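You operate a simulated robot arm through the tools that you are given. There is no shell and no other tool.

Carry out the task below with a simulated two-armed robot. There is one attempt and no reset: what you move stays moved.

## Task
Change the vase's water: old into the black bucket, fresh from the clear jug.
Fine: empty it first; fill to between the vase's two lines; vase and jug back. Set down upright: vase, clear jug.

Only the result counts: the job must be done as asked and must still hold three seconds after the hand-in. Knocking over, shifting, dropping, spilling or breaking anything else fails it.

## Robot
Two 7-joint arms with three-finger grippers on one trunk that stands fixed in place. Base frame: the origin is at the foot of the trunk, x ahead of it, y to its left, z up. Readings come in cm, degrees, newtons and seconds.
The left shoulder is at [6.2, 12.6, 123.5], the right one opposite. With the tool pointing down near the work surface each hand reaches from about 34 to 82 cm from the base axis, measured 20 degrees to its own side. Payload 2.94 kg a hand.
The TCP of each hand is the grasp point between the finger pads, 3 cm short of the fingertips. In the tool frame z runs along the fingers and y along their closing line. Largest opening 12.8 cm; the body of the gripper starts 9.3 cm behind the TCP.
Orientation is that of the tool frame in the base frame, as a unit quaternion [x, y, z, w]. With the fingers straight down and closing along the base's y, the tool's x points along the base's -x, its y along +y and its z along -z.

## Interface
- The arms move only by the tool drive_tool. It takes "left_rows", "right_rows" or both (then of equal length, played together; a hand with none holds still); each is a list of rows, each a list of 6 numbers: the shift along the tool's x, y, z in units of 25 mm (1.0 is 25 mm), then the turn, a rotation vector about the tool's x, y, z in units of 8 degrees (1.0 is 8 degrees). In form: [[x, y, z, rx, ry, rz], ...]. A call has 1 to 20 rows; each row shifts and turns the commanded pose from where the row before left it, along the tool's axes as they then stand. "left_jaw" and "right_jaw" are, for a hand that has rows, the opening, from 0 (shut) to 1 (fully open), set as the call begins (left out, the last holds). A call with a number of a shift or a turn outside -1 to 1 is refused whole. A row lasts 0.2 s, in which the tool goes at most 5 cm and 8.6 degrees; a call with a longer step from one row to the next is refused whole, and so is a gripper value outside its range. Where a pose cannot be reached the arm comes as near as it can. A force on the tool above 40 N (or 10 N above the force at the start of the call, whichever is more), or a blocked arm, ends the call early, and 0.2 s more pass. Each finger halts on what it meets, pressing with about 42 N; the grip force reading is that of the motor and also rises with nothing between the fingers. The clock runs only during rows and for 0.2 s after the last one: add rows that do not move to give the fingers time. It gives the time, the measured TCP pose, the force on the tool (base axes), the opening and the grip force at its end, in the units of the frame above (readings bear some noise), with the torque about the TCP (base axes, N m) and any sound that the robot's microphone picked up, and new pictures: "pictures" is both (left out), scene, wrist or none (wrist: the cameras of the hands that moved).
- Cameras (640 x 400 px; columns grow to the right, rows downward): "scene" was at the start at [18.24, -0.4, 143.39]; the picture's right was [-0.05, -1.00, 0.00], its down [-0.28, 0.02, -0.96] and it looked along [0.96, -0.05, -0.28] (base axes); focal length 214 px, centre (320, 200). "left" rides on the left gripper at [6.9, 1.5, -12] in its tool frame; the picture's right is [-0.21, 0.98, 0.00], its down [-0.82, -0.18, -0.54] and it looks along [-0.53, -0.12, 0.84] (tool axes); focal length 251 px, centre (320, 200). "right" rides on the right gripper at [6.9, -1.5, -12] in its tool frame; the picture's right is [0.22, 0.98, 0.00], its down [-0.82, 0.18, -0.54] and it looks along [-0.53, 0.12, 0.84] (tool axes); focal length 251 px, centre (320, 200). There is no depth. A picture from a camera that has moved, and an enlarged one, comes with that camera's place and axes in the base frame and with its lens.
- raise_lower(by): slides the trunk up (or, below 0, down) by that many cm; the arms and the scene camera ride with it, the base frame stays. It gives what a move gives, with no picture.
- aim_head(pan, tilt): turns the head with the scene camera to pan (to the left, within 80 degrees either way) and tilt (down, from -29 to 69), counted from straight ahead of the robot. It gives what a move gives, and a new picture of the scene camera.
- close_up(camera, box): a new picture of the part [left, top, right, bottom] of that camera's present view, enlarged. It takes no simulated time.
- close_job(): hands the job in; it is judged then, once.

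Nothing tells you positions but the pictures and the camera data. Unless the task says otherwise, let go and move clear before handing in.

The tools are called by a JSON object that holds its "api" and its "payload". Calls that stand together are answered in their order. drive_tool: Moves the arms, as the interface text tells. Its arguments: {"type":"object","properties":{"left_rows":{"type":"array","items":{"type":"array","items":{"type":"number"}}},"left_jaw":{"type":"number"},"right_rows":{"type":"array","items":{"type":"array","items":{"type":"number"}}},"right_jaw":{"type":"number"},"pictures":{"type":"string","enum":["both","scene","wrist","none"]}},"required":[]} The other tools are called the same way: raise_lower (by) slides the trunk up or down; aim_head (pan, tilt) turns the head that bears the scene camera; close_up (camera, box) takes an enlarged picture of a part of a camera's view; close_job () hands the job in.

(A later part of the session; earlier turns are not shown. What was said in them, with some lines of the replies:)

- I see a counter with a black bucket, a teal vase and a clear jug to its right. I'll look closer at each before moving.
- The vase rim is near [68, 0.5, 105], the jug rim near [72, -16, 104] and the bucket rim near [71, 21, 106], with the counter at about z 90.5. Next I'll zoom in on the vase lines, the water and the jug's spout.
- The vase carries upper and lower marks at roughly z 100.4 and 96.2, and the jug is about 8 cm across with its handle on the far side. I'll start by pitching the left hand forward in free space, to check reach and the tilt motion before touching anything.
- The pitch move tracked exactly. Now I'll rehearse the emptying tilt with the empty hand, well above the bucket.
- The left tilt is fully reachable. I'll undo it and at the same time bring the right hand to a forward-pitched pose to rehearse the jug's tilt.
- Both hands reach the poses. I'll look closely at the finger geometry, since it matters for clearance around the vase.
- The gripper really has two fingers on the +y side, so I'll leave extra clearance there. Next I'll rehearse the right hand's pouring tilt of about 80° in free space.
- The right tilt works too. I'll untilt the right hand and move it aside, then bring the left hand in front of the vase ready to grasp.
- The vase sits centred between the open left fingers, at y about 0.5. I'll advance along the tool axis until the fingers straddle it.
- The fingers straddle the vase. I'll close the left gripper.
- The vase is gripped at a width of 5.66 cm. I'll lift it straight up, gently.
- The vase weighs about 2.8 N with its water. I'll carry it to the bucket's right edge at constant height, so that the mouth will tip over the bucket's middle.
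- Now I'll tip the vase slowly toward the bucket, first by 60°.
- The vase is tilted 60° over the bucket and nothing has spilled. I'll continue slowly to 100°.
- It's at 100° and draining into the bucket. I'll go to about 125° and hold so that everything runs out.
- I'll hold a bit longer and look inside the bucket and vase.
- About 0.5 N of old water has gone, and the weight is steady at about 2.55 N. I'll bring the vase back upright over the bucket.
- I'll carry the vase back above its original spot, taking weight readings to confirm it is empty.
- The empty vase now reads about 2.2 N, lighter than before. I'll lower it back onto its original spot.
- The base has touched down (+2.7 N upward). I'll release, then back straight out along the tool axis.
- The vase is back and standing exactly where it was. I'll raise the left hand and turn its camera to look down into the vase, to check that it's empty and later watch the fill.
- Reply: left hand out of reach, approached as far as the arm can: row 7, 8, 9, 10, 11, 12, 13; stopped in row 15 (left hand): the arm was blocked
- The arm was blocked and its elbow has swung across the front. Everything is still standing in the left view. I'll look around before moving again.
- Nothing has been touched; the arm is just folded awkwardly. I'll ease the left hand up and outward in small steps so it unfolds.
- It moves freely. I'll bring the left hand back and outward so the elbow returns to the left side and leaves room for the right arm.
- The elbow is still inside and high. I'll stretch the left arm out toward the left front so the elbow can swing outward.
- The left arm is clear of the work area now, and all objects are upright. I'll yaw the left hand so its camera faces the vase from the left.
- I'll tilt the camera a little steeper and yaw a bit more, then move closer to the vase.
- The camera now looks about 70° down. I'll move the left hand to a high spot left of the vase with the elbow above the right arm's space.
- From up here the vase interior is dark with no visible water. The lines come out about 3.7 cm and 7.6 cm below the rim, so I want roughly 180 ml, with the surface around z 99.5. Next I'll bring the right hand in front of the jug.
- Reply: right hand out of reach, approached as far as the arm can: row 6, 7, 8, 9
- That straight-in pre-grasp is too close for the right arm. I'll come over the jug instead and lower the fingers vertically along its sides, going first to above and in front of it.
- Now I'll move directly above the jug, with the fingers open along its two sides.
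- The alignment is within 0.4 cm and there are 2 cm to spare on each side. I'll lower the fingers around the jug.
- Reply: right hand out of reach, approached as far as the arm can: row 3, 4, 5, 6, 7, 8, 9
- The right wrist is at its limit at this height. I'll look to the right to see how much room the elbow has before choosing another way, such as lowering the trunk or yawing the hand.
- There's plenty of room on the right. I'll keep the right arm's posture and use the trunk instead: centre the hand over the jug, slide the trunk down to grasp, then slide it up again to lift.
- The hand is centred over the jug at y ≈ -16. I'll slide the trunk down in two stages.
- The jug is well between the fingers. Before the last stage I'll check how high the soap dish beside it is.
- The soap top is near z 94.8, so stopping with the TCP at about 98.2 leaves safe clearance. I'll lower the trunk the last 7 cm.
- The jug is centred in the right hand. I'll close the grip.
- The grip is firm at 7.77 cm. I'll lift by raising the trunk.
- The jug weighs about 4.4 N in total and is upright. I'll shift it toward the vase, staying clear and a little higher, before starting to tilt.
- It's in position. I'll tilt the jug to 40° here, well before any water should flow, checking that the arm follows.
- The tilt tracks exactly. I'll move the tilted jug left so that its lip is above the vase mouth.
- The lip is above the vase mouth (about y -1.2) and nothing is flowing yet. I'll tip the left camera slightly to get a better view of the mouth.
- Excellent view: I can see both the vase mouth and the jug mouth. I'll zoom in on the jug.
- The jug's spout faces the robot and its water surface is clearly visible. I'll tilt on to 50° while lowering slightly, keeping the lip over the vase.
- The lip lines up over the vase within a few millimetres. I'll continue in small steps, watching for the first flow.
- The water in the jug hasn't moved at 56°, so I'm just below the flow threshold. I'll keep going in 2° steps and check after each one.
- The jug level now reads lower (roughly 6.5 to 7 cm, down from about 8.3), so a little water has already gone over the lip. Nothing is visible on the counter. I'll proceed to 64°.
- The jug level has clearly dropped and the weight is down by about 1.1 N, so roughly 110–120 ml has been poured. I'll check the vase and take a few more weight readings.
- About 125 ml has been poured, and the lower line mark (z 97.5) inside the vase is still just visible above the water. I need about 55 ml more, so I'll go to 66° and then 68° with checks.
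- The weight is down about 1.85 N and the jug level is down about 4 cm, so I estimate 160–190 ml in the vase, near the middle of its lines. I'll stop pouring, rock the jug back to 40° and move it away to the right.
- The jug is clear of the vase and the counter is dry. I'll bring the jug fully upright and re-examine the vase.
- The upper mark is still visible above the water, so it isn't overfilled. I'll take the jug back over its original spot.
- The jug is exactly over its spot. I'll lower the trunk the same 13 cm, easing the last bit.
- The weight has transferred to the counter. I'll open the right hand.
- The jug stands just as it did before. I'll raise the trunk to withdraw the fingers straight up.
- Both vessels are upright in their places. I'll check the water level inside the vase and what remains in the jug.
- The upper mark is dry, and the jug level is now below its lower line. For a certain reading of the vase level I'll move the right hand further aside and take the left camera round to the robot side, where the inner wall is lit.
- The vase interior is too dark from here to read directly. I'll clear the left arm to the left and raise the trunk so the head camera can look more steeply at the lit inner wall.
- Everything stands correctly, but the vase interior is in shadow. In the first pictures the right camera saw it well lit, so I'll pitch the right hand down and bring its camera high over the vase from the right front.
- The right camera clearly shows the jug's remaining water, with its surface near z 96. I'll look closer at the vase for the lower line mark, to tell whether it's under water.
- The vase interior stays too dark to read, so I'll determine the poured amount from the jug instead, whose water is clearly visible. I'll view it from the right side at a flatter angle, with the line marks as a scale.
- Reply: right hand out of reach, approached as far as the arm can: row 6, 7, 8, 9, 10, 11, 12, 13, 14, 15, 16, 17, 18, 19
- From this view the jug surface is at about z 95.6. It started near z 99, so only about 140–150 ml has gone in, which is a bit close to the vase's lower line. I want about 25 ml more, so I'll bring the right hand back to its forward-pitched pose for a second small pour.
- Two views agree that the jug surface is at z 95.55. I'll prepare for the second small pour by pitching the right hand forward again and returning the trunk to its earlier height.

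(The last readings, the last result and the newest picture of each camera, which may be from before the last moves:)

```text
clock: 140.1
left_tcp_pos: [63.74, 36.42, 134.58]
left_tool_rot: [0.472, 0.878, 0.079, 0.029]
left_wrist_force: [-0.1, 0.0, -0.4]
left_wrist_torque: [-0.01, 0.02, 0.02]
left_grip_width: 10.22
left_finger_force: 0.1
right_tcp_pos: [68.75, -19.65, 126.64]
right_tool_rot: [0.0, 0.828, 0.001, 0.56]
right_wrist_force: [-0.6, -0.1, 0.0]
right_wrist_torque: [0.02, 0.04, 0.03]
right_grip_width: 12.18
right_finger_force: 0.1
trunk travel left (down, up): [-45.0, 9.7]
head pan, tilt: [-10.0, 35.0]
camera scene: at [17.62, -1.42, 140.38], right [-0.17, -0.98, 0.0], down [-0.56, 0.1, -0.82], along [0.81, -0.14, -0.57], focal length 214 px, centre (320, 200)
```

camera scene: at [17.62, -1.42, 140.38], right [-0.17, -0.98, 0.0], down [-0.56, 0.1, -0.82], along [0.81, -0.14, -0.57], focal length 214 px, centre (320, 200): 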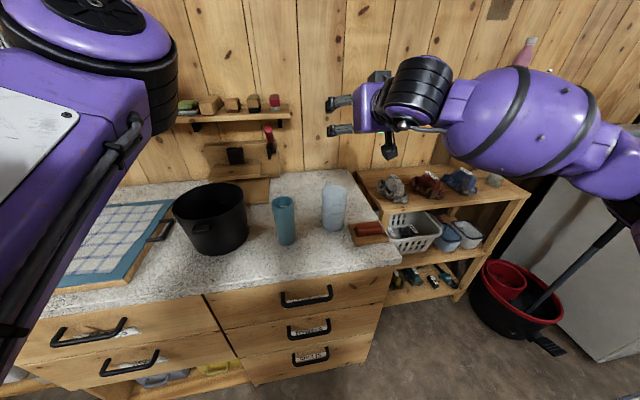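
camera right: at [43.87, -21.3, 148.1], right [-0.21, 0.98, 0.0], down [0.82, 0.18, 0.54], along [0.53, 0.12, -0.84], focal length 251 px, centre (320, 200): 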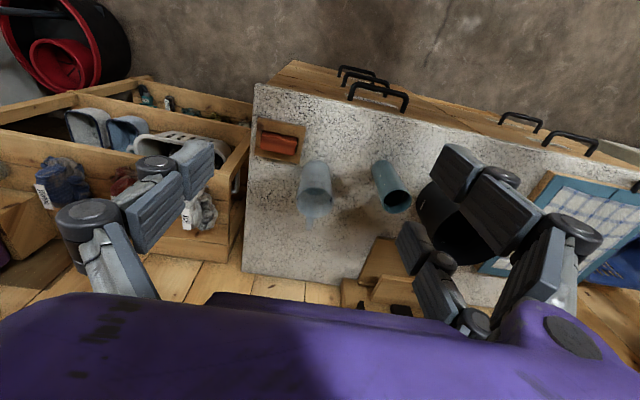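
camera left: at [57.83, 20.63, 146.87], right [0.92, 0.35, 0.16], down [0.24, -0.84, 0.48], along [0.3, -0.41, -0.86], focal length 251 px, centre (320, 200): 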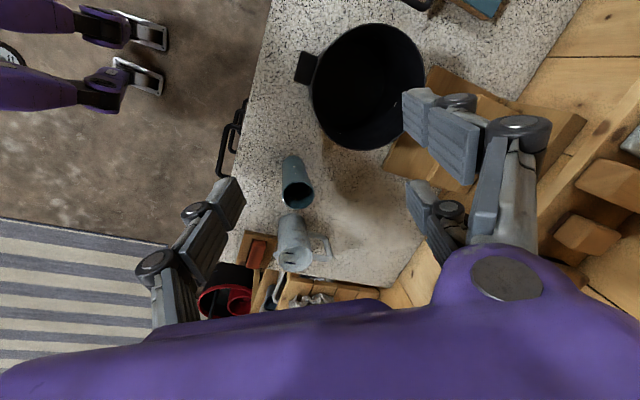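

{"api": "drive_tool", "payload": {"right_rows": [[0.651, 0.1815, 0.464, 0, 0, 0], [0.651, 0.1815, 0.464, 0, 0, 0], [0.651, 0.1815, 0.464, 0, 0, 0], [0.651, 0.1815, 0.464, 0, 0, 0], [0.651, 0.1815, 0.464, 0, 0, 0], [0.651, 0.1815, 0.464, 0, 0, 0], [0.651, 0.1815, 0.464, 0, 0, 0], [0.651, 0.1815, 0.464, 0, 0, 0], [0, 0, 0, 0, 0, 0], [0, 0, 0, 0, 0, 0]]}}

```text
clock: 142.3
left_tcp_pos: [63.89, 36.26, 134.62]
left_tool_rot: [0.472, 0.878, 0.079, 0.029]
left_wrist_force: [-0.9, 0.3, 0.3]
left_wrist_torque: [-0.01, 0.02, 0.01]
left_grip_width: 10.24
left_finger_force: 0.1
right_tcp_pos: [72.45, -16.08, 111.33]
right_tool_rot: [0.001, 0.828, 0.0, 0.56]
right_wrist_force: [-0.2, -0.1, 0.1]
right_wrist_torque: [0.0, 0.02, -0.02]
right_grip_width: 12.17
right_finger_force: 0.1
trunk travel left (down, up): [-45.0, 9.7]
head pan, tilt: [-10.0, 35.0]
camera scene: at [17.6, -1.42, 140.37], right [-0.17, -0.98, 0.0], down [-0.56, 0.1, -0.82], along [0.81, -0.14, -0.57], focal length 214 px, centre (320, 200)
camera right: at [58.91, -17.61, 109.19], right [-0.08, 0.98, -0.2], down [-0.2, 0.18, 0.96], along [0.98, 0.12, 0.18], focal length 251 px, centre (320, 200)
```

scene: 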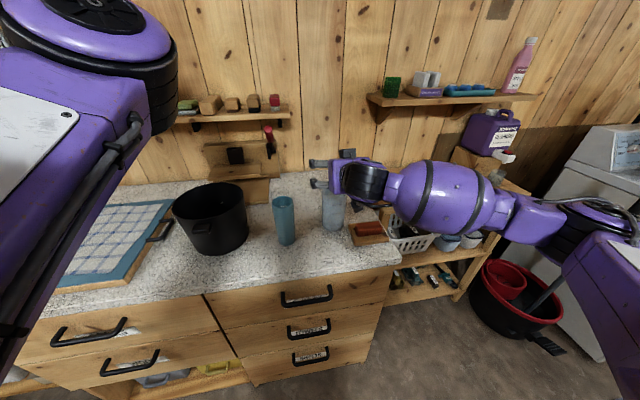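
right: 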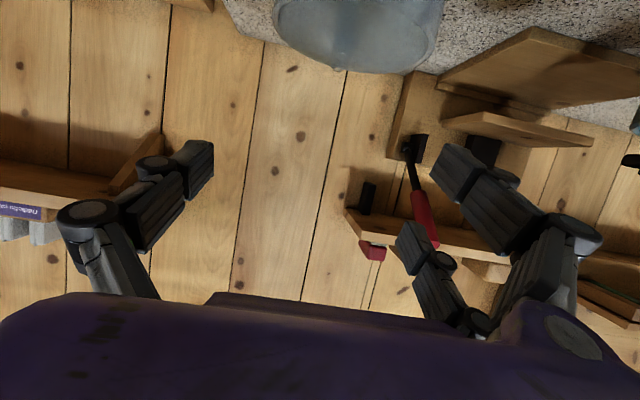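

It's the same pose as for the first grasp. I'll lower the trunk to grasp the jug.

{"api": "raise_lower", "payload": {"by": -6}}

{"api": "raise_lower", "payload": {"by": -7}}

{"api": "close_up", "payload": {"camera": "right", "box": [0, 0, 640, 400]}}

```text
clock: 143.3
left_tcp_pos: [63.7, 36.39, 128.73]
left_tool_rot: [0.472, 0.878, 0.08, 0.029]
left_wrist_force: [-1.2, 0.3, -0.1]
left_wrist_torque: [0.04, 0.0, 0.01]
left_grip_width: 10.25
left_finger_force: 0.0
right_tcp_pos: [72.66, -16.02, 105.19]
right_tool_rot: [-0.001, 0.828, 0.002, 0.561]
right_wrist_force: [0.2, -0.8, -0.1]
right_wrist_torque: [0.01, 0.0, 0.01]
right_grip_width: 12.14
right_finger_force: 0.0
trunk travel left (down, up): [-39.0, 15.7]
head pan, tilt: [-10.0, 35.0]
```

```text
clock: 144.4
left_tcp_pos: [63.71, 36.44, 121.72]
left_tool_rot: [0.472, 0.878, 0.078, 0.03]
left_wrist_force: [-0.5, 0.0, -0.1]
left_wrist_torque: [0.02, -0.04, 0.02]
left_grip_width: 10.21
left_finger_force: 0.1
right_tcp_pos: [72.48, -16.01, 98.14]
right_tool_rot: [0.0, 0.827, 0.001, 0.562]
right_wrist_force: [0.6, -0.9, 1.0]
right_wrist_torque: [-0.02, 0.02, 0.0]
right_grip_width: 12.16
right_finger_force: 0.0
trunk travel left (down, up): [-32.0, 22.7]
head pan, tilt: [-10.0, 35.0]
```

```text
1.00 times, centred on (320, 200) of right (not enlarged: the box is as wide or as high as the picture)
camera zoom: at [58.85, -17.63, 96.03], right [-0.08, 0.98, -0.2], down [-0.2, 0.18, 0.96], along [0.98, 0.12, 0.18], focal length 251 px, centre (320, 200)
```

zoom: 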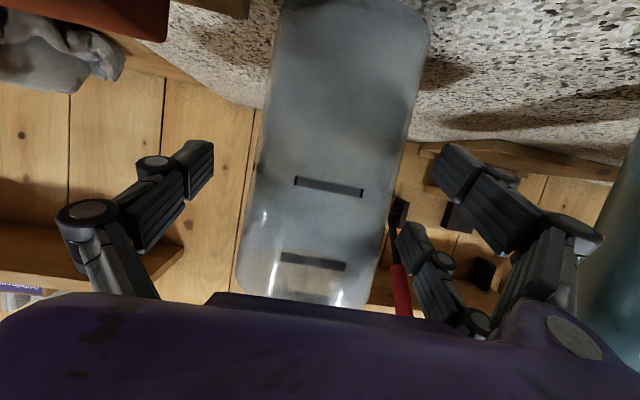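

Aligned as before. I'll close the grip, lift with the trunk and take a few weight readings.

{"api": "drive_tool", "payload": {"right_rows": [[0, 0, 0, 0, 0, 0], [0, 0, 0, 0, 0, 0], [0, 0, 0, 0, 0, 0], [0, 0, 0, 0, 0, 0], [0, 0, 0, 0, 0, 0]], "right_jaw": 0, "pictures": "none"}}

{"api": "raise_lower", "payload": {"by": 4}}

{"api": "raise_lower", "payload": {"by": 9}}

{"api": "drive_tool", "payload": {"right_rows": [[0, 0, 0, 0, 0, 0]], "pictures": "none"}}

{"api": "drive_tool", "payload": {"right_rows": [[0, 0, 0, 0, 0, 0]], "pictures": "none"}}

{"api": "drive_tool", "payload": {"right_rows": [[0, 0, 0, 0, 0, 0]], "pictures": "none"}}

{"api": "drive_tool", "payload": {"right_rows": [[0, 0, 0, 0, 0, 0]], "pictures": "none"}}

{"api": "drive_tool", "payload": {"right_rows": [[0, 0, 0, 0, 0, 0]], "pictures": "none"}}

{"api": "drive_tool", "payload": {"right_rows": [[0, 0, 0, 0, 0, 0]], "pictures": "scene"}}

```text
clock: 145.6
left_tcp_pos: [63.77, 36.41, 121.58]
left_tool_rot: [0.471, 0.878, 0.08, 0.03]
left_wrist_force: [-0.9, -0.2, -0.8]
left_wrist_torque: [0.04, -0.05, 0.0]
left_grip_width: 10.22
left_finger_force: 0.1
right_tcp_pos: [72.61, -16.02, 98.18]
right_tool_rot: [-0.001, 0.827, 0.001, 0.562]
right_wrist_force: [0.2, 0.0, 1.9]
right_wrist_torque: [-0.11, -0.05, -0.01]
right_grip_width: 7.81
right_finger_force: 41.8
trunk travel left (down, up): [-32.0, 22.7]
head pan, tilt: [-10.0, 35.0]
```

```text
clock: 146.4
left_tcp_pos: [63.85, 36.35, 125.55]
left_tool_rot: [0.472, 0.878, 0.079, 0.029]
left_wrist_force: [0.2, 1.5, -0.4]
left_wrist_torque: [-0.01, 0.01, -0.02]
left_grip_width: 10.21
left_finger_force: 0.0
right_tcp_pos: [72.63, -15.9, 102.0]
right_tool_rot: [0.0, 0.829, 0.001, 0.56]
right_wrist_force: [-0.2, 0.6, -2.3]
right_wrist_torque: [0.01, 0.07, 0.01]
right_grip_width: 7.81
right_finger_force: 42.4
trunk travel left (down, up): [-36.0, 18.7]
head pan, tilt: [-10.0, 35.0]
```

```text
clock: 147.7
left_tcp_pos: [63.95, 36.34, 134.52]
left_tool_rot: [0.472, 0.878, 0.078, 0.028]
left_wrist_force: [0.7, 0.2, 0.4]
left_wrist_torque: [0.01, 0.05, -0.03]
left_grip_width: 10.25
left_finger_force: 0.0
right_tcp_pos: [72.69, -16.07, 110.85]
right_tool_rot: [0.0, 0.828, 0.0, 0.56]
right_wrist_force: [0.9, -0.2, -3.6]
right_wrist_torque: [-0.01, 0.06, -0.03]
right_grip_width: 7.79
right_finger_force: 41.6
trunk travel left (down, up): [-45.0, 9.7]
head pan, tilt: [-10.0, 35.0]
```

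```text
clock: 148.1
left_tcp_pos: [63.77, 36.32, 134.7]
left_tool_rot: [0.471, 0.878, 0.079, 0.028]
left_wrist_force: [0.2, 0.3, -0.2]
left_wrist_torque: [-0.04, 0.02, -0.01]
left_grip_width: 10.24
left_finger_force: 0.2
right_tcp_pos: [72.6, -16.13, 111.03]
right_tool_rot: [0.001, 0.828, 0.0, 0.56]
right_wrist_force: [0.3, -0.4, -2.6]
right_wrist_torque: [0.04, 0.11, -0.02]
right_grip_width: 7.77
right_finger_force: 42.4
trunk travel left (down, up): [-45.0, 9.7]
head pan, tilt: [-10.0, 35.0]
```

```text
clock: 148.4
left_tcp_pos: [63.73, 36.28, 134.66]
left_tool_rot: [0.471, 0.878, 0.079, 0.03]
left_wrist_force: [-0.6, 0.6, 0.2]
left_wrist_torque: [-0.01, -0.02, -0.02]
left_grip_width: 10.24
left_finger_force: 0.1
right_tcp_pos: [72.54, -16.05, 110.95]
right_tool_rot: [0.0, 0.828, 0.001, 0.561]
right_wrist_force: [0.8, -0.2, -2.3]
right_wrist_torque: [0.02, 0.1, -0.01]
right_grip_width: 7.82
right_finger_force: 42.1
trunk travel left (down, up): [-45.0, 9.7]
head pan, tilt: [-10.0, 35.0]
```

```text
clock: 148.8
left_tcp_pos: [63.7, 36.35, 134.75]
left_tool_rot: [0.472, 0.878, 0.079, 0.028]
left_wrist_force: [0.1, -0.3, 0.3]
left_wrist_torque: [0.0, 0.01, 0.06]
left_grip_width: 10.25
left_finger_force: 0.0
right_tcp_pos: [72.63, -16.06, 111.15]
right_tool_rot: [0.0, 0.828, 0.001, 0.561]
right_wrist_force: [0.2, -0.2, -3.4]
right_wrist_torque: [0.01, 0.09, 0.0]
right_grip_width: 7.79
right_finger_force: 42.0
trunk travel left (down, up): [-45.0, 9.7]
head pan, tilt: [-10.0, 35.0]
```

```text
clock: 149.2
left_tcp_pos: [63.75, 36.4, 134.67]
left_tool_rot: [0.472, 0.877, 0.078, 0.029]
left_wrist_force: [0.3, -0.1, 0.2]
left_wrist_torque: [0.03, -0.01, 0.01]
left_grip_width: 10.23
left_finger_force: 0.1
right_tcp_pos: [72.62, -16.03, 111.13]
right_tool_rot: [-0.001, 0.828, 0.001, 0.561]
right_wrist_force: [0.2, 0.9, -3.2]
right_wrist_torque: [-0.01, 0.09, 0.02]
right_grip_width: 7.81
right_finger_force: 41.4
trunk travel left (down, up): [-45.0, 9.7]
head pan, tilt: [-10.0, 35.0]
```

```text
clock: 149.7
left_tcp_pos: [63.92, 36.35, 134.63]
left_tool_rot: [0.471, 0.878, 0.079, 0.03]
left_wrist_force: [-0.7, -0.8, -0.3]
left_wrist_torque: [0.0, -0.02, -0.01]
left_grip_width: 10.24
left_finger_force: 0.0
right_tcp_pos: [72.55, -16.07, 110.97]
right_tool_rot: [-0.001, 0.828, 0.001, 0.561]
right_wrist_force: [0.7, -0.2, -2.9]
right_wrist_torque: [0.0, 0.05, 0.0]
right_grip_width: 7.8
right_finger_force: 42.3
trunk travel left (down, up): [-45.0, 9.7]
head pan, tilt: [-10.0, 35.0]
```

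```text
clock: 150.1
left_tcp_pos: [63.85, 36.45, 134.65]
left_tool_rot: [0.472, 0.878, 0.08, 0.03]
left_wrist_force: [-0.6, 0.1, -0.4]
left_wrist_torque: [-0.03, -0.01, -0.02]
left_grip_width: 10.24
left_finger_force: 0.0
right_tcp_pos: [72.59, -16.0, 111.13]
right_tool_rot: [0.0, 0.828, 0.001, 0.561]
right_wrist_force: [0.5, -0.6, -2.8]
right_wrist_torque: [-0.02, 0.06, -0.02]
right_grip_width: 7.8
right_finger_force: 42.0
trunk travel left (down, up): [-45.0, 9.7]
head pan, tilt: [-10.0, 35.0]
camera scene: at [17.62, -1.43, 140.37], right [-0.17, -0.98, 0.0], down [-0.56, 0.1, -0.82], along [0.81, -0.14, -0.57], focal length 214 px, centre (320, 200)
```

scene: 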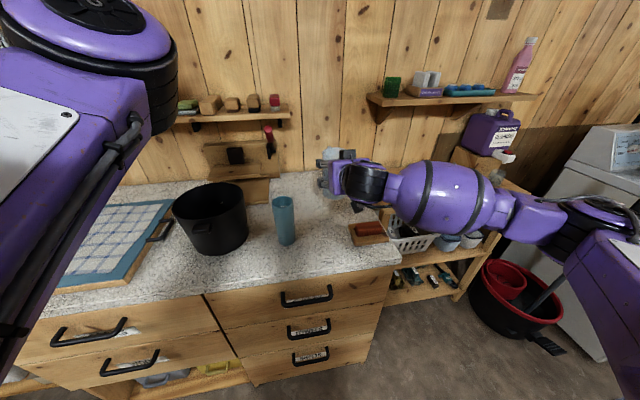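

The readings average about 2.85 N, consistent with roughly 150–165 ml already in the vase. I'll repeat the same path and tilt to about 69°, just 2° beyond the last angle, to add the missing 20–25 ml.

{"api": "drive_tool", "payload": {"right_rows": [[0, 0.15, -0.19, 0, 0, 0], [0, 0.3, -0.37, 0, 0, 0], [0, 0.35, -0.42, 0, 0, 0], [0, 0.35, -0.42, 0, 0, 0], [0, 0.28, -0.34, 0, 0, 0], [0, 0.15, -0.18, 0, 0, 0], [0, 0, 0, 0, 0, 0]], "pictures": "none"}}

{"api": "drive_tool", "payload": {"right_rows": [[0, 0, 0, 0.094, 0, -0.232], [0, 0, 0, 0.187, 0, -0.4635], [0, 0, 0, 0.187, 0, -0.4635], [0, 0, 0, 0.187, 0, -0.4635], [0, 0, 0, 0.187, 0, -0.4635], [0, 0, 0, 0.187, 0, -0.4635], [0, 0, 0, 0.187, 0, -0.4635], [0, 0, 0, 0.187, 0, -0.4635], [0, 0, 0, 0.187, 0, -0.4635], [0, 0, 0, 0.187, 0, -0.4635], [0, 0, 0, 0.094, 0, -0.232], [0, 0, 0, 0, 0, 0]]}}

```text
clock: 151.7
left_tcp_pos: [63.8, 36.37, 134.74]
left_tool_rot: [0.472, 0.877, 0.08, 0.03]
left_wrist_force: [-0.3, 0.1, -0.7]
left_wrist_torque: [0.0, 0.0, 0.01]
left_grip_width: 10.23
left_finger_force: 0.1
right_tcp_pos: [68.11, -12.14, 112.94]
right_tool_rot: [-0.001, 0.828, 0.002, 0.561]
right_wrist_force: [-1.1, -0.7, -2.2]
right_wrist_torque: [0.0, 0.1, 0.03]
right_grip_width: 7.81
right_finger_force: 42.4
trunk travel left (down, up): [-45.0, 9.7]
head pan, tilt: [-10.0, 35.0]
```

```text
clock: 154.2
left_tcp_pos: [63.85, 36.31, 134.74]
left_tool_rot: [0.472, 0.878, 0.079, 0.029]
left_wrist_force: [0.3, 0.8, -0.7]
left_wrist_torque: [0.0, -0.04, -0.02]
left_grip_width: 10.25
left_finger_force: 0.1
right_tcp_pos: [68.06, -12.06, 113.03]
right_tool_rot: [-0.191, 0.778, -0.283, 0.528]
right_wrist_force: [-0.4, 0.1, -3.0]
right_wrist_torque: [-0.01, 0.07, 0.0]
right_grip_width: 7.8
right_finger_force: 42.3
trunk travel left (down, up): [-45.0, 9.7]
head pan, tilt: [-10.0, 35.0]
camera scene: at [17.62, -1.43, 140.37], right [-0.17, -0.98, 0.0], down [-0.56, 0.1, -0.82], along [0.81, -0.14, -0.57], focal length 214 px, centre (320, 200)
camera right: at [54.45, -14.57, 112.26], right [-0.08, 0.62, -0.78], down [-0.2, 0.76, 0.62], along [0.98, 0.2, 0.06], focal length 251 px, centre (320, 200)
```

scene: 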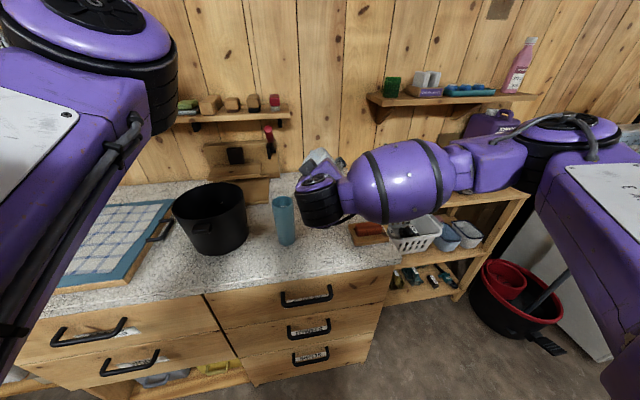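
right: 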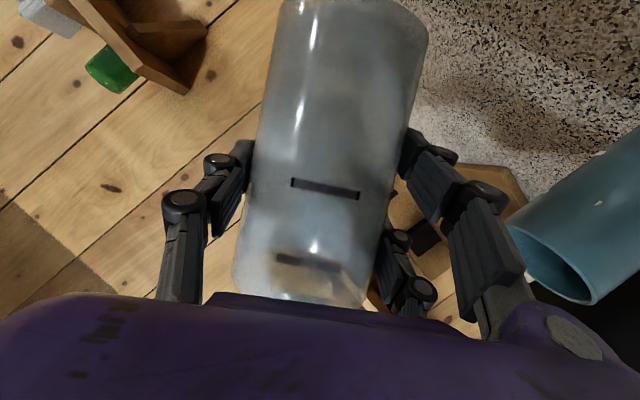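

Identical to the first time. I'll move the lip over the vase and tilt up to 66°, still below the new flow threshold.

{"api": "drive_tool", "payload": {"right_rows": [[-0.07, 0.2, -0.028, 0, 0, 0], [-0.138, 0.41, -0.056, 0, 0, 0], [-0.138, 0.41, -0.056, 0, 0, 0], [-0.138, 0.41, -0.056, 0, 0, 0], [-0.07, 0.21, -0.028, 0, 0, 0], [0, 0, 0, 0, 0, 0]], "pictures": "none"}}

{"api": "drive_tool", "payload": {"right_rows": [[0.063, 0.068, 0.025, 0.0935, 0, -0.2318], [0.063, 0.068, 0.025, 0.0935, 0, -0.2318], [0.063, 0.068, 0.025, 0.0935, 0, -0.2318], [0.063, 0.068, 0.025, 0.0935, 0, -0.2318], [0.063, 0.068, 0.025, 0.0935, 0, -0.2318], [0, 0, 0, 0.0935, 0, -0.2318], [0, 0, 0, 0.0935, 0, -0.2318], [0, 0, 0, 0.0935, 0, -0.2318], [0, 0, 0, 0.0935, 0, -0.2318], [0, 0, 0, 0.0935, 0, -0.2318], [-0.0435, -0.088, -0.0176, 0.0935, 0, -0.2318], [0, 0, 0, 0.0935, 0, -0.2318], [0, 0, 0, 0.0935, 0, -0.2318], [0, 0, 0, 0, 0, 0]]}}

```text
clock: 155.7
left_tcp_pos: [63.74, 36.33, 134.77]
left_tool_rot: [0.472, 0.877, 0.08, 0.03]
left_wrist_force: [-0.1, -0.2, 0.2]
left_wrist_torque: [0.02, 0.01, 0.01]
left_grip_width: 10.25
left_finger_force: 0.1
right_tcp_pos: [68.16, -7.9, 111.46]
right_tool_rot: [-0.19, 0.778, -0.284, 0.527]
right_wrist_force: [-0.5, 0.0, -2.7]
right_wrist_torque: [0.03, 0.11, -0.02]
right_grip_width: 7.83
right_finger_force: 42.4
trunk travel left (down, up): [-45.0, 9.7]
head pan, tilt: [-10.0, 35.0]
```

```text
clock: 158.7
left_tcp_pos: [63.73, 36.33, 134.66]
left_tool_rot: [0.471, 0.878, 0.08, 0.029]
left_wrist_force: [-0.1, -0.4, 0.4]
left_wrist_torque: [0.01, 0.0, -0.01]
left_grip_width: 10.25
left_finger_force: 0.2
right_tcp_pos: [68.18, -8.13, 110.4]
right_tool_rot: [-0.304, 0.694, -0.451, 0.471]
right_wrist_force: [0.2, -0.4, -2.1]
right_wrist_torque: [0.05, 0.09, -0.03]
right_grip_width: 7.8
right_finger_force: 41.3
trunk travel left (down, up): [-45.0, 9.7]
head pan, tilt: [-10.0, 35.0]
camera scene: at [17.62, -1.45, 140.37], right [-0.17, -0.98, 0.0], down [-0.56, 0.1, -0.82], along [0.81, -0.14, -0.57], focal length 214 px, centre (320, 200)
camera right: at [54.5, -10.46, 110.83], right [-0.08, 0.22, -0.97], down [-0.2, 0.95, 0.23], along [0.98, 0.21, -0.03], focal length 251 px, centre (320, 200)
```

scene: 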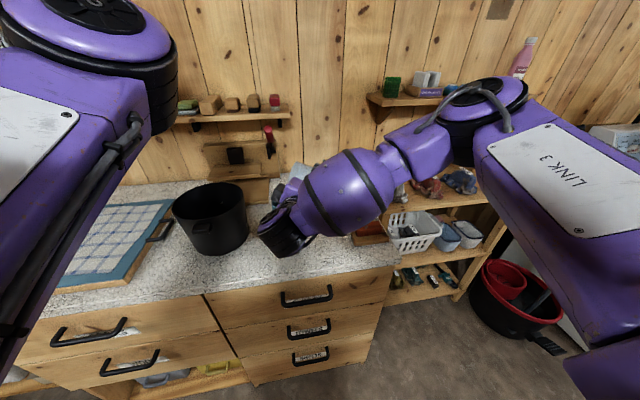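
right: 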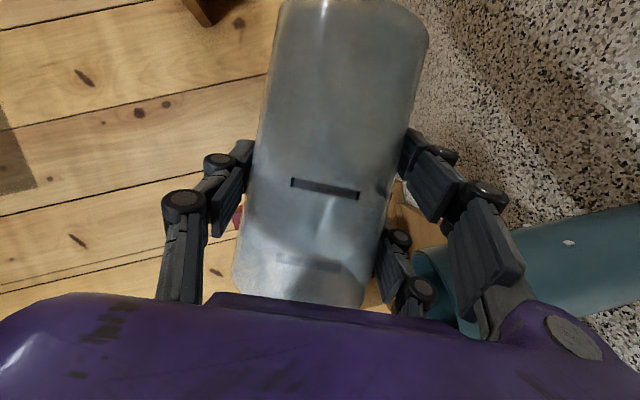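

The pose repeats within 0.3 cm. I'll make a tiny centring shift, then tilt to 68° and 69° with pauses.

{"api": "drive_tool", "payload": {"right_rows": [[-0.077, -0.032, -0.139, 0, 0, 0], [0, 0, 0, 0.0468, 0, -0.1159], [0, 0, 0, 0.0468, 0, -0.1159], [0, 0, 0, 0, 0, 0], [0, 0, 0, 0, 0, 0], [0, 0, 0, 0, 0, 0]], "pictures": "none"}}

{"api": "drive_tool", "payload": {"right_rows": [[0, 0, 0, 0.0468, 0, -0.1159], [0, 0, 0, 0, 0, 0], [0, 0, 0, 0, 0, 0], [0, 0, 0, 0, 0, 0], [0, 0, 0, 0, 0, 0], [0, 0, 0, 0, 0, 0]], "pictures": "none"}}

{"api": "drive_tool", "payload": {"right_rows": [[0, 0, 0, 0, 0, 0]], "pictures": "none"}}

{"api": "drive_tool", "payload": {"right_rows": [[0, 0, 0, 0, 0, 0]], "pictures": "none"}}

{"api": "drive_tool", "payload": {"right_rows": [[0, 0, 0, 0, 0, 0]], "pictures": "none"}}

{"api": "drive_tool", "payload": {"right_rows": [[0, 0, 0, 0, 0, 0]], "pictures": "none"}}

```text
clock: 160.1
left_tcp_pos: [63.77, 36.27, 134.69]
left_tool_rot: [0.472, 0.878, 0.079, 0.029]
left_wrist_force: [-0.2, -0.3, 0.6]
left_wrist_torque: [-0.03, 0.03, -0.01]
left_grip_width: 10.26
left_finger_force: 0.1
right_tcp_pos: [67.9, -7.78, 110.7]
right_tool_rot: [-0.312, 0.686, -0.463, 0.466]
right_wrist_force: [0.2, 0.4, -3.4]
right_wrist_torque: [0.06, 0.08, 0.02]
right_grip_width: 7.8
right_finger_force: 42.1
trunk travel left (down, up): [-45.0, 9.7]
head pan, tilt: [-10.0, 35.0]
```

```text
clock: 161.4
left_tcp_pos: [63.82, 36.21, 134.68]
left_tool_rot: [0.472, 0.878, 0.079, 0.029]
left_wrist_force: [0.5, 0.0, -0.6]
left_wrist_torque: [0.0, 0.0, -0.04]
left_grip_width: 10.25
left_finger_force: 0.0
right_tcp_pos: [67.9, -7.74, 110.65]
right_tool_rot: [-0.315, 0.683, -0.469, 0.462]
right_wrist_force: [0.6, 0.6, -2.8]
right_wrist_torque: [0.02, 0.06, 0.01]
right_grip_width: 7.8
right_finger_force: 42.1
trunk travel left (down, up): [-45.0, 9.7]
head pan, tilt: [-10.0, 35.0]
```

```text
clock: 161.8
left_tcp_pos: [63.84, 36.27, 134.65]
left_tool_rot: [0.472, 0.878, 0.079, 0.03]
left_wrist_force: [0.5, -0.8, -0.4]
left_wrist_torque: [-0.01, -0.01, 0.03]
left_grip_width: 10.24
left_finger_force: 0.2
right_tcp_pos: [67.84, -7.7, 110.71]
right_tool_rot: [-0.316, 0.682, -0.47, 0.463]
right_wrist_force: [-0.3, -0.7, -2.5]
right_wrist_torque: [0.05, 0.03, -0.05]
right_grip_width: 7.81
right_finger_force: 42.1
trunk travel left (down, up): [-45.0, 9.7]
head pan, tilt: [-10.0, 35.0]
```

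```text
clock: 162.2
left_tcp_pos: [63.73, 36.38, 134.7]
left_tool_rot: [0.471, 0.878, 0.079, 0.029]
left_wrist_force: [-0.3, 0.3, 0.2]
left_wrist_torque: [0.0, -0.01, 0.01]
left_grip_width: 10.25
left_finger_force: 0.0
right_tcp_pos: [67.91, -7.64, 110.65]
right_tool_rot: [-0.315, 0.683, -0.469, 0.463]
right_wrist_force: [0.3, 0.0, -2.4]
right_wrist_torque: [0.02, 0.05, -0.02]
right_grip_width: 7.8
right_finger_force: 42.1
trunk travel left (down, up): [-45.0, 9.7]
head pan, tilt: [-10.0, 35.0]
```

```text
clock: 162.7
left_tcp_pos: [63.78, 36.48, 134.64]
left_tool_rot: [0.472, 0.877, 0.079, 0.03]
left_wrist_force: [-0.3, -0.1, -0.3]
left_wrist_torque: [-0.01, 0.0, -0.01]
left_grip_width: 10.22
left_finger_force: 0.0
right_tcp_pos: [67.77, -7.82, 110.48]
right_tool_rot: [-0.316, 0.683, -0.469, 0.463]
right_wrist_force: [0.5, 0.7, -2.6]
right_wrist_torque: [0.07, 0.07, 0.01]
right_grip_width: 7.78
right_finger_force: 42.2
trunk travel left (down, up): [-45.0, 9.7]
head pan, tilt: [-10.0, 35.0]
```

```text
clock: 163.1
left_tcp_pos: [63.84, 36.37, 134.62]
left_tool_rot: [0.472, 0.878, 0.079, 0.03]
left_wrist_force: [0.9, 0.3, 0.1]
left_wrist_torque: [0.03, 0.01, 0.0]
left_grip_width: 10.27
left_finger_force: 0.0
right_tcp_pos: [67.8, -7.72, 110.67]
right_tool_rot: [-0.316, 0.683, -0.469, 0.463]
right_wrist_force: [0.2, 0.3, -2.5]
right_wrist_torque: [0.02, 0.05, 0.01]
right_grip_width: 7.8
right_finger_force: 41.9
trunk travel left (down, up): [-45.0, 9.7]
head pan, tilt: [-10.0, 35.0]
```

The weight settled about 0.25 N lower, so roughly 25 ml was added as intended. I'll rock the jug back, move it clear and bring it upright.

{"api": "drive_tool", "payload": {"right_rows": [[0, 0, 0, -0.226, 0, 0.5602], [0, 0, 0, -0.226, 0, 0.5602], [0, 0, 0, -0.226, 0, 0.5602], [0, 0, 0, -0.226, 0, 0.5602], [0, 0, 0, -0.226, 0, 0.5602], [0, 0, 0, -0.226, 0, 0.5602], [0.073, -0.404, 0.029, 0, 0, 0], [0.073, -0.404, 0.029, 0, 0, 0], [0.073, -0.404, 0.029, 0, 0, 0], [0.073, -0.404, 0.029, 0, 0, 0], [0.073, -0.404, 0.029, 0, 0, 0], [0, 0, 0, 0, 0, 0]], "pictures": "scene"}}

{"api": "drive_tool", "payload": {"right_rows": [[0, 0, 0, -0.2079, 0, 0.5151], [0, 0, 0, -0.2079, 0, 0.5151], [0, 0, 0, -0.2079, 0, 0.5151], [0, 0, 0, -0.2079, 0, 0.5151], [0, 0, 0, -0.2079, 0, 0.5151], [0, 0, 0, -0.2079, 0, 0.5151], [0, 0, 0, -0.2079, 0, 0.5151], [0, 0, 0, -0.2079, 0, 0.5151], [0, 0, 0, -0.2079, 0, 0.5151], [0, 0, 0, 0, 0, 0], [0, 0, 0, 0, 0, 0]]}}

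```text
clock: 165.7
left_tcp_pos: [63.82, 36.39, 134.6]
left_tool_rot: [0.471, 0.878, 0.078, 0.03]
left_wrist_force: [-0.4, 0.4, 0.4]
left_wrist_torque: [-0.02, -0.01, -0.01]
left_grip_width: 10.21
left_finger_force: 0.0
right_tcp_pos: [67.84, -12.26, 113.18]
right_tool_rot: [-0.191, 0.778, -0.283, 0.527]
right_wrist_force: [0.0, -0.1, -3.0]
right_wrist_torque: [0.02, 0.1, -0.01]
right_grip_width: 7.79
right_finger_force: 41.6
trunk travel left (down, up): [-45.0, 9.7]
head pan, tilt: [-10.0, 35.0]
camera scene: at [17.63, -1.4, 140.37], right [-0.17, -0.98, 0.0], down [-0.57, 0.1, -0.82], along [0.81, -0.14, -0.57], focal length 214 px, centre (320, 200)
```

scene: 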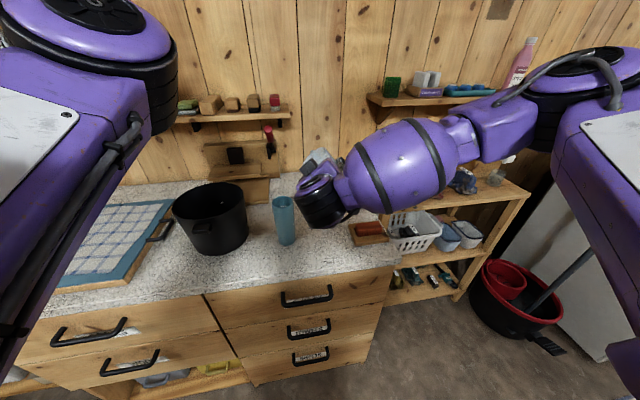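

```text
clock: 168.1
left_tcp_pos: [63.84, 36.25, 134.72]
left_tool_rot: [0.472, 0.878, 0.079, 0.03]
left_wrist_force: [-0.3, -0.3, 0.8]
left_wrist_torque: [-0.02, 0.02, -0.02]
left_grip_width: 10.24
left_finger_force: 0.1
right_tcp_pos: [67.7, -12.03, 113.11]
right_tool_rot: [0.001, 0.828, 0.001, 0.56]
right_wrist_force: [1.0, 0.9, -2.3]
right_wrist_torque: [-0.01, 0.07, -0.03]
right_grip_width: 7.79
right_finger_force: 41.9
trunk travel left (down, up): [-45.0, 9.7]
head pan, tilt: [-10.0, 35.0]
camera scene: at [17.62, -1.45, 140.37], right [-0.17, -0.98, 0.0], down [-0.56, 0.1, -0.82], along [0.81, -0.14, -0.57], focal length 214 px, centre (320, 200)
camera right: at [54.1, -13.73, 111.07], right [-0.08, 0.98, -0.2], down [-0.2, 0.18, 0.96], along [0.98, 0.12, 0.18], focal length 251 px, centre (320, 200)
```

scene: 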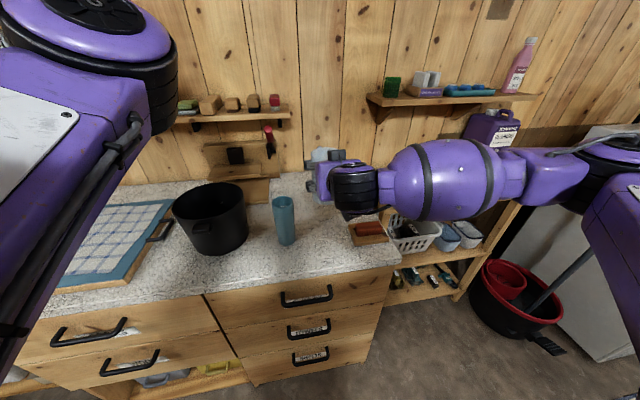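
right: 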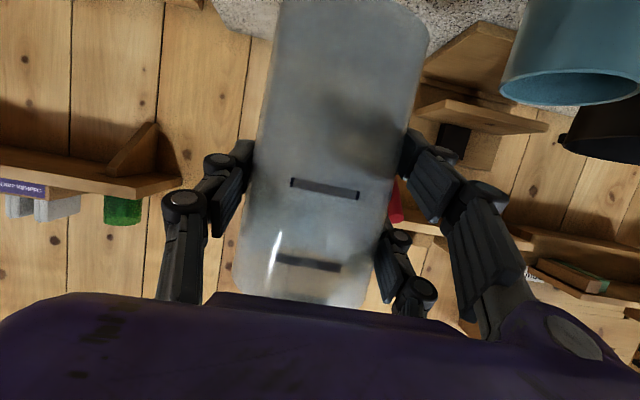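

The jug is upright again and the counter is clean. I'll return it over its original spot.

{"api": "drive_tool", "payload": {"right_rows": [[0.007, -0.16, 0.21, 0, 0, 0], [0.007, -0.26, 0.34, 0, 0, 0], [0.007, -0.32, 0.42, 0, 0, 0], [0.007, -0.32, 0.42, 0, 0, 0], [0.007, -0.32, 0.42, 0, 0, 0], [0.007, -0.2, 0.256, 0, 0, 0], [0, 0, 0, 0, 0, 0], [0, 0, 0, 0, 0, 0]], "pictures": "none"}}

{"api": "drive_tool", "payload": {"right_rows": [[0, 0, 0, 0, 0, 0]], "pictures": "wrist"}}

```text
clock: 169.8
left_tcp_pos: [63.73, 36.38, 134.82]
left_tool_rot: [0.472, 0.878, 0.079, 0.03]
left_wrist_force: [0.6, -0.1, 0.2]
left_wrist_torque: [0.0, 0.02, -0.01]
left_grip_width: 10.26
left_finger_force: 0.0
right_tcp_pos: [72.42, -16.21, 111.12]
right_tool_rot: [0.001, 0.828, 0.0, 0.561]
right_wrist_force: [-0.1, -0.3, -1.7]
right_wrist_torque: [-0.03, 0.06, 0.0]
right_grip_width: 7.81
right_finger_force: 42.5
trunk travel left (down, up): [-45.0, 9.7]
head pan, tilt: [-10.0, 35.0]
```

```text
clock: 170.2
left_tcp_pos: [63.87, 36.28, 134.63]
left_tool_rot: [0.472, 0.877, 0.079, 0.028]
left_wrist_force: [-0.3, 0.3, 0.8]
left_wrist_torque: [0.01, 0.03, -0.02]
left_grip_width: 10.23
left_finger_force: 0.0
right_tcp_pos: [72.33, -16.18, 111.18]
right_tool_rot: [0.001, 0.828, 0.0, 0.56]
right_wrist_force: [-0.4, 0.7, -2.2]
right_wrist_torque: [0.01, 0.06, 0.0]
right_grip_width: 7.78
right_finger_force: 41.7
trunk travel left (down, up): [-45.0, 9.7]
head pan, tilt: [-10.0, 35.0]
camera right: at [58.74, -17.74, 109.04], right [-0.08, 0.98, -0.2], down [-0.2, 0.18, 0.96], along [0.98, 0.12, 0.18], focal length 251 px, centre (320, 200)
```

right: 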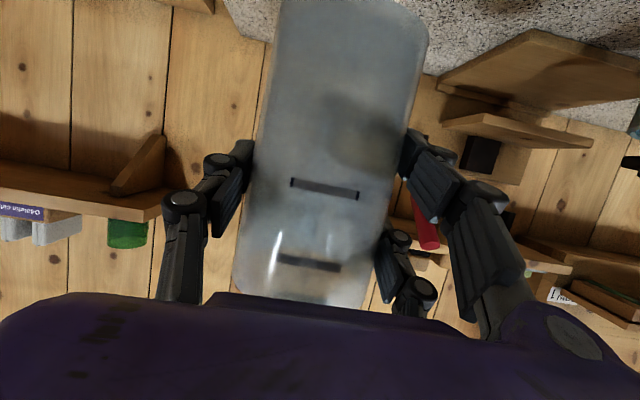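

{"api": "drive_tool", "payload": {"right_rows": [[-0.015, 0.06, 0.037, 0, 0, 0], [0, 0, 0, 0, 0, 0]], "pictures": "none"}}

{"api": "raise_lower", "payload": {"by": -12.6}}

{"api": "raise_lower", "payload": {"by": -0.3}}

```text
clock: 170.8
left_tcp_pos: [63.78, 36.35, 134.72]
left_tool_rot: [0.472, 0.878, 0.08, 0.029]
left_wrist_force: [0.3, -0.5, 0.3]
left_wrist_torque: [-0.02, -0.04, 0.02]
left_grip_width: 10.22
left_finger_force: 0.1
right_tcp_pos: [72.72, -16.03, 111.13]
right_tool_rot: [0.0, 0.828, 0.001, 0.561]
right_wrist_force: [-0.3, 0.1, -2.8]
right_wrist_torque: [-0.02, 0.07, -0.02]
right_grip_width: 7.84
right_finger_force: 41.6
trunk travel left (down, up): [-45.0, 9.7]
head pan, tilt: [-10.0, 35.0]
```

```text
clock: 172.4
left_tcp_pos: [63.74, 36.34, 122.08]
left_tool_rot: [0.472, 0.878, 0.079, 0.03]
left_wrist_force: [-0.2, -0.6, -0.4]
left_wrist_torque: [-0.05, -0.02, -0.01]
left_grip_width: 10.22
left_finger_force: 0.2
right_tcp_pos: [72.69, -16.03, 98.57]
right_tool_rot: [0.0, 0.827, 0.0, 0.562]
right_wrist_force: [0.0, -0.4, -2.9]
right_wrist_torque: [-0.04, 0.08, 0.03]
right_grip_width: 7.81
right_finger_force: 42.2
trunk travel left (down, up): [-32.4, 22.3]
head pan, tilt: [-10.0, 35.0]
```

```text
clock: 172.9
left_tcp_pos: [63.89, 36.35, 121.74]
left_tool_rot: [0.472, 0.878, 0.079, 0.029]
left_wrist_force: [-0.1, 0.7, -0.7]
left_wrist_torque: [-0.01, -0.01, 0.02]
left_grip_width: 10.24
left_finger_force: 0.0
right_tcp_pos: [72.6, -16.03, 98.19]
right_tool_rot: [0.0, 0.828, 0.001, 0.561]
right_wrist_force: [-0.3, 0.6, -3.1]
right_wrist_torque: [0.0, 0.08, -0.02]
right_grip_width: 7.79
right_finger_force: 42.0
trunk travel left (down, up): [-32.1, 22.6]
head pan, tilt: [-10.0, 35.0]
```

It isn't touching yet. I'll lower another fraction.

{"api": "raise_lower", "payload": {"by": -0.15}}

```text
clock: 173.4
left_tcp_pos: [63.78, 36.36, 121.62]
left_tool_rot: [0.472, 0.878, 0.079, 0.03]
left_wrist_force: [0.2, 0.7, 0.3]
left_wrist_torque: [-0.01, -0.02, 0.01]
left_grip_width: 10.24
left_finger_force: 0.0
right_tcp_pos: [72.67, -16.01, 98.24]
right_tool_rot: [0.0, 0.827, 0.001, 0.562]
right_wrist_force: [1.1, 0.2, -0.4]
right_wrist_torque: [-0.09, -0.08, 0.01]
right_grip_width: 7.83
right_finger_force: 42.4
trunk travel left (down, up): [-31.9, 22.8]
head pan, tilt: [-10.0, 35.0]
```

Contact: the weight is now carried by the counter. I'll release and withdraw straight up.

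{"api": "drive_tool", "payload": {"right_rows": [[0, 0, 0, 0, 0, 0], [0, 0, 0, 0, 0, 0], [0, 0, 0, 0, 0, 0], [0, 0, 0, 0, 0, 0]], "right_jaw": 0.95, "pictures": "wrist"}}

{"api": "raise_lower", "payload": {"by": 13}}

{"api": "drive_tool", "payload": {"right_rows": [[-0.5, -0.2, -0.2, 0, 0, 0], [-0.6, -0.4, -0.2, 0, 0, 0], [-0.6, -0.4, -0.2, 0, 0, 0], [-0.6, -0.4, -0.2, 0, 0, 0], [-0.6, -0.4, -0.2, 0, 0, 0], [-0.6, -0.4, -0.3, 0, 0, 0], [-0.2, -0.8, 0, 0, 0, 0], [0, -0.8, 0, 0, 0, 0], [0, -0.8, 0, 0, 0, 0]], "pictures": "scene"}}

{"api": "close_up", "payload": {"camera": "scene", "box": [170, 170, 400, 270]}}

```text
clock: 174.4
left_tcp_pos: [63.81, 36.42, 121.55]
left_tool_rot: [0.472, 0.878, 0.078, 0.029]
left_wrist_force: [0.3, -0.1, 0.3]
left_wrist_torque: [0.03, 0.02, -0.01]
left_grip_width: 10.24
left_finger_force: 0.1
right_tcp_pos: [72.65, -15.96, 98.04]
right_tool_rot: [0.001, 0.828, 0.0, 0.561]
right_wrist_force: [-0.1, 0.1, -0.6]
right_wrist_torque: [0.0, 0.02, 0.03]
right_grip_width: 12.17
right_finger_force: 0.0
trunk travel left (down, up): [-31.9, 22.8]
head pan, tilt: [-10.0, 35.0]
camera right: at [58.99, -17.57, 95.96], right [-0.08, 0.98, -0.2], down [-0.2, 0.18, 0.96], along [0.98, 0.12, 0.18], focal length 251 px, centre (320, 200)
```

right: 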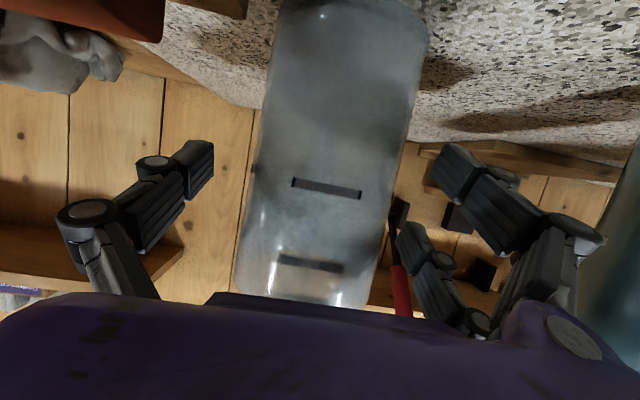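

```text
clock: 176.0
left_tcp_pos: [63.8, 36.45, 134.47]
left_tool_rot: [0.472, 0.878, 0.078, 0.029]
left_wrist_force: [0.9, -0.1, -0.4]
left_wrist_torque: [-0.01, 0.04, 0.0]
left_grip_width: 10.2
left_finger_force: 0.1
right_tcp_pos: [72.68, -15.95, 110.96]
right_tool_rot: [0.0, 0.828, 0.001, 0.56]
right_wrist_force: [-0.1, -0.9, -0.5]
right_wrist_torque: [-0.02, -0.01, -0.01]
right_grip_width: 12.18
right_finger_force: 0.1
trunk travel left (down, up): [-44.9, 9.8]
head pan, tilt: [-10.0, 35.0]
```

```text
clock: 178.0
left_tcp_pos: [63.73, 36.25, 134.62]
left_tool_rot: [0.472, 0.878, 0.079, 0.029]
left_wrist_force: [0.1, -0.5, 0.4]
left_wrist_torque: [0.03, -0.03, 0.02]
left_grip_width: 10.23
left_finger_force: 0.1
right_tcp_pos: [73.0, -27.51, 121.04]
right_tool_rot: [0.0, 0.828, 0.001, 0.561]
right_wrist_force: [0.0, -0.3, -0.4]
right_wrist_torque: [0.0, 0.01, -0.01]
right_grip_width: 12.16
right_finger_force: 0.1
trunk travel left (down, up): [-44.9, 9.8]
head pan, tilt: [-10.0, 35.0]
camera scene: at [17.57, -1.47, 140.32], right [-0.17, -0.98, 0.0], down [-0.56, 0.1, -0.82], along [0.81, -0.14, -0.57], focal length 214 px, centre (320, 200)
```

scene: 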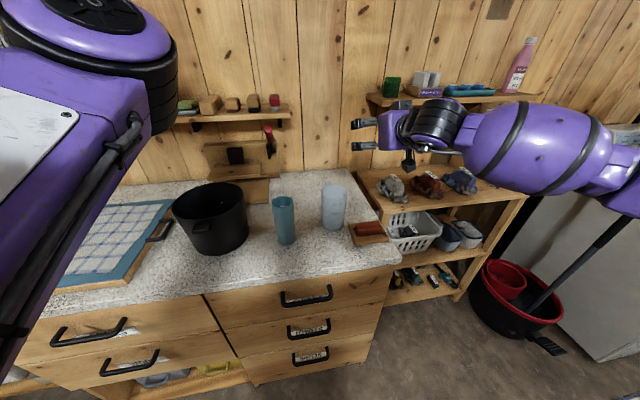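

```text
2.78 times, centred on (285, 220) of scene
camera zoom: at [17.57, -1.47, 140.32], right [-0.17, -0.98, 0.0], down [-0.56, 0.1, -0.82], along [0.81, -0.14, -0.57], focal length 597 px, centre (417, 144)
```

zoom: 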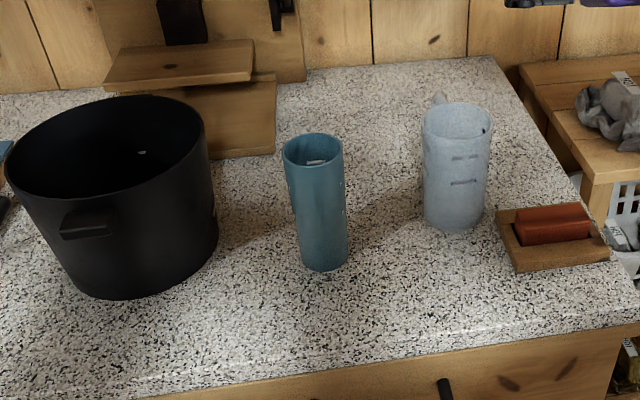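

Both vessels are upright and back in place, and the counter is dry. One last close look into the vase and at the jug.

{"api": "close_up", "payload": {"camera": "scene", "box": [268, 190, 300, 220]}}

{"api": "close_up", "payload": {"camera": "scene", "box": [315, 175, 355, 240]}}

```text
13.33 times, centred on (284, 205) of scene
camera zoom: at [17.57, -1.47, 140.32], right [-0.17, -0.98, 0.0], down [-0.56, 0.1, -0.82], along [0.81, -0.14, -0.57], focal length 2860 px, centre (800, 133)
```

zoom: 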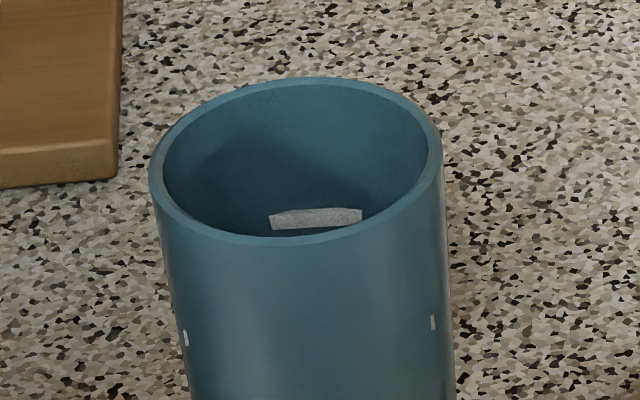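

```text
6.15 times, centred on (335, 208) of scene
camera zoom: at [17.57, -1.47, 140.32], right [-0.17, -0.98, 0.0], down [-0.56, 0.1, -0.82], along [0.81, -0.14, -0.57], focal length 1320 px, centre (228, 154)
```

zoom: 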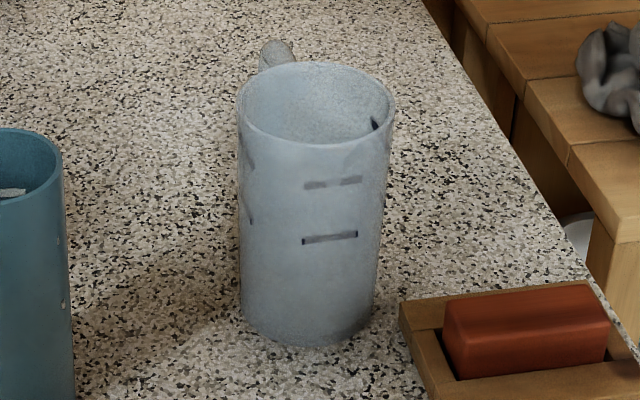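

The upper mark in the vase is dry and lit with the water below it. By my estimate about 170 ml is in, midway between the lines. The vase and jug stand upright in their places and both hands are open and clear, so I'm handing the job in.

{"api": "close_job", "payload": {}}

```text
The job is handed in.
```

I emptied the vase into the black bucket, refilled it from the clear jug, and set both back upright in their original places. The job is handed in; I haven't seen how it was judged.

- **Emptying:** I held the vase at about 125° over the bucket until its weight stopped dropping. It lost about 0.5–0.7 N, roughly 50–70 ml of old water.
- **Filling:** I poured twice, the second a small top-up because the first looked close to the lower line. I put the total at about 170 ml, worked out from the jug's loss of weight and drop in level. That puts the surface near z 99.5, midway between the lines at about z 97.5 and 101.6.
- **Level check:** The inside of the vase was too dark to see the water surface directly. I could only confirm that the upper mark was still dry.
- **Surroundings:** I saw no water on the counter. The left arm was blocked once in mid-air while moving between steps, without touching anything. Both hands were open and clear at hand-in.
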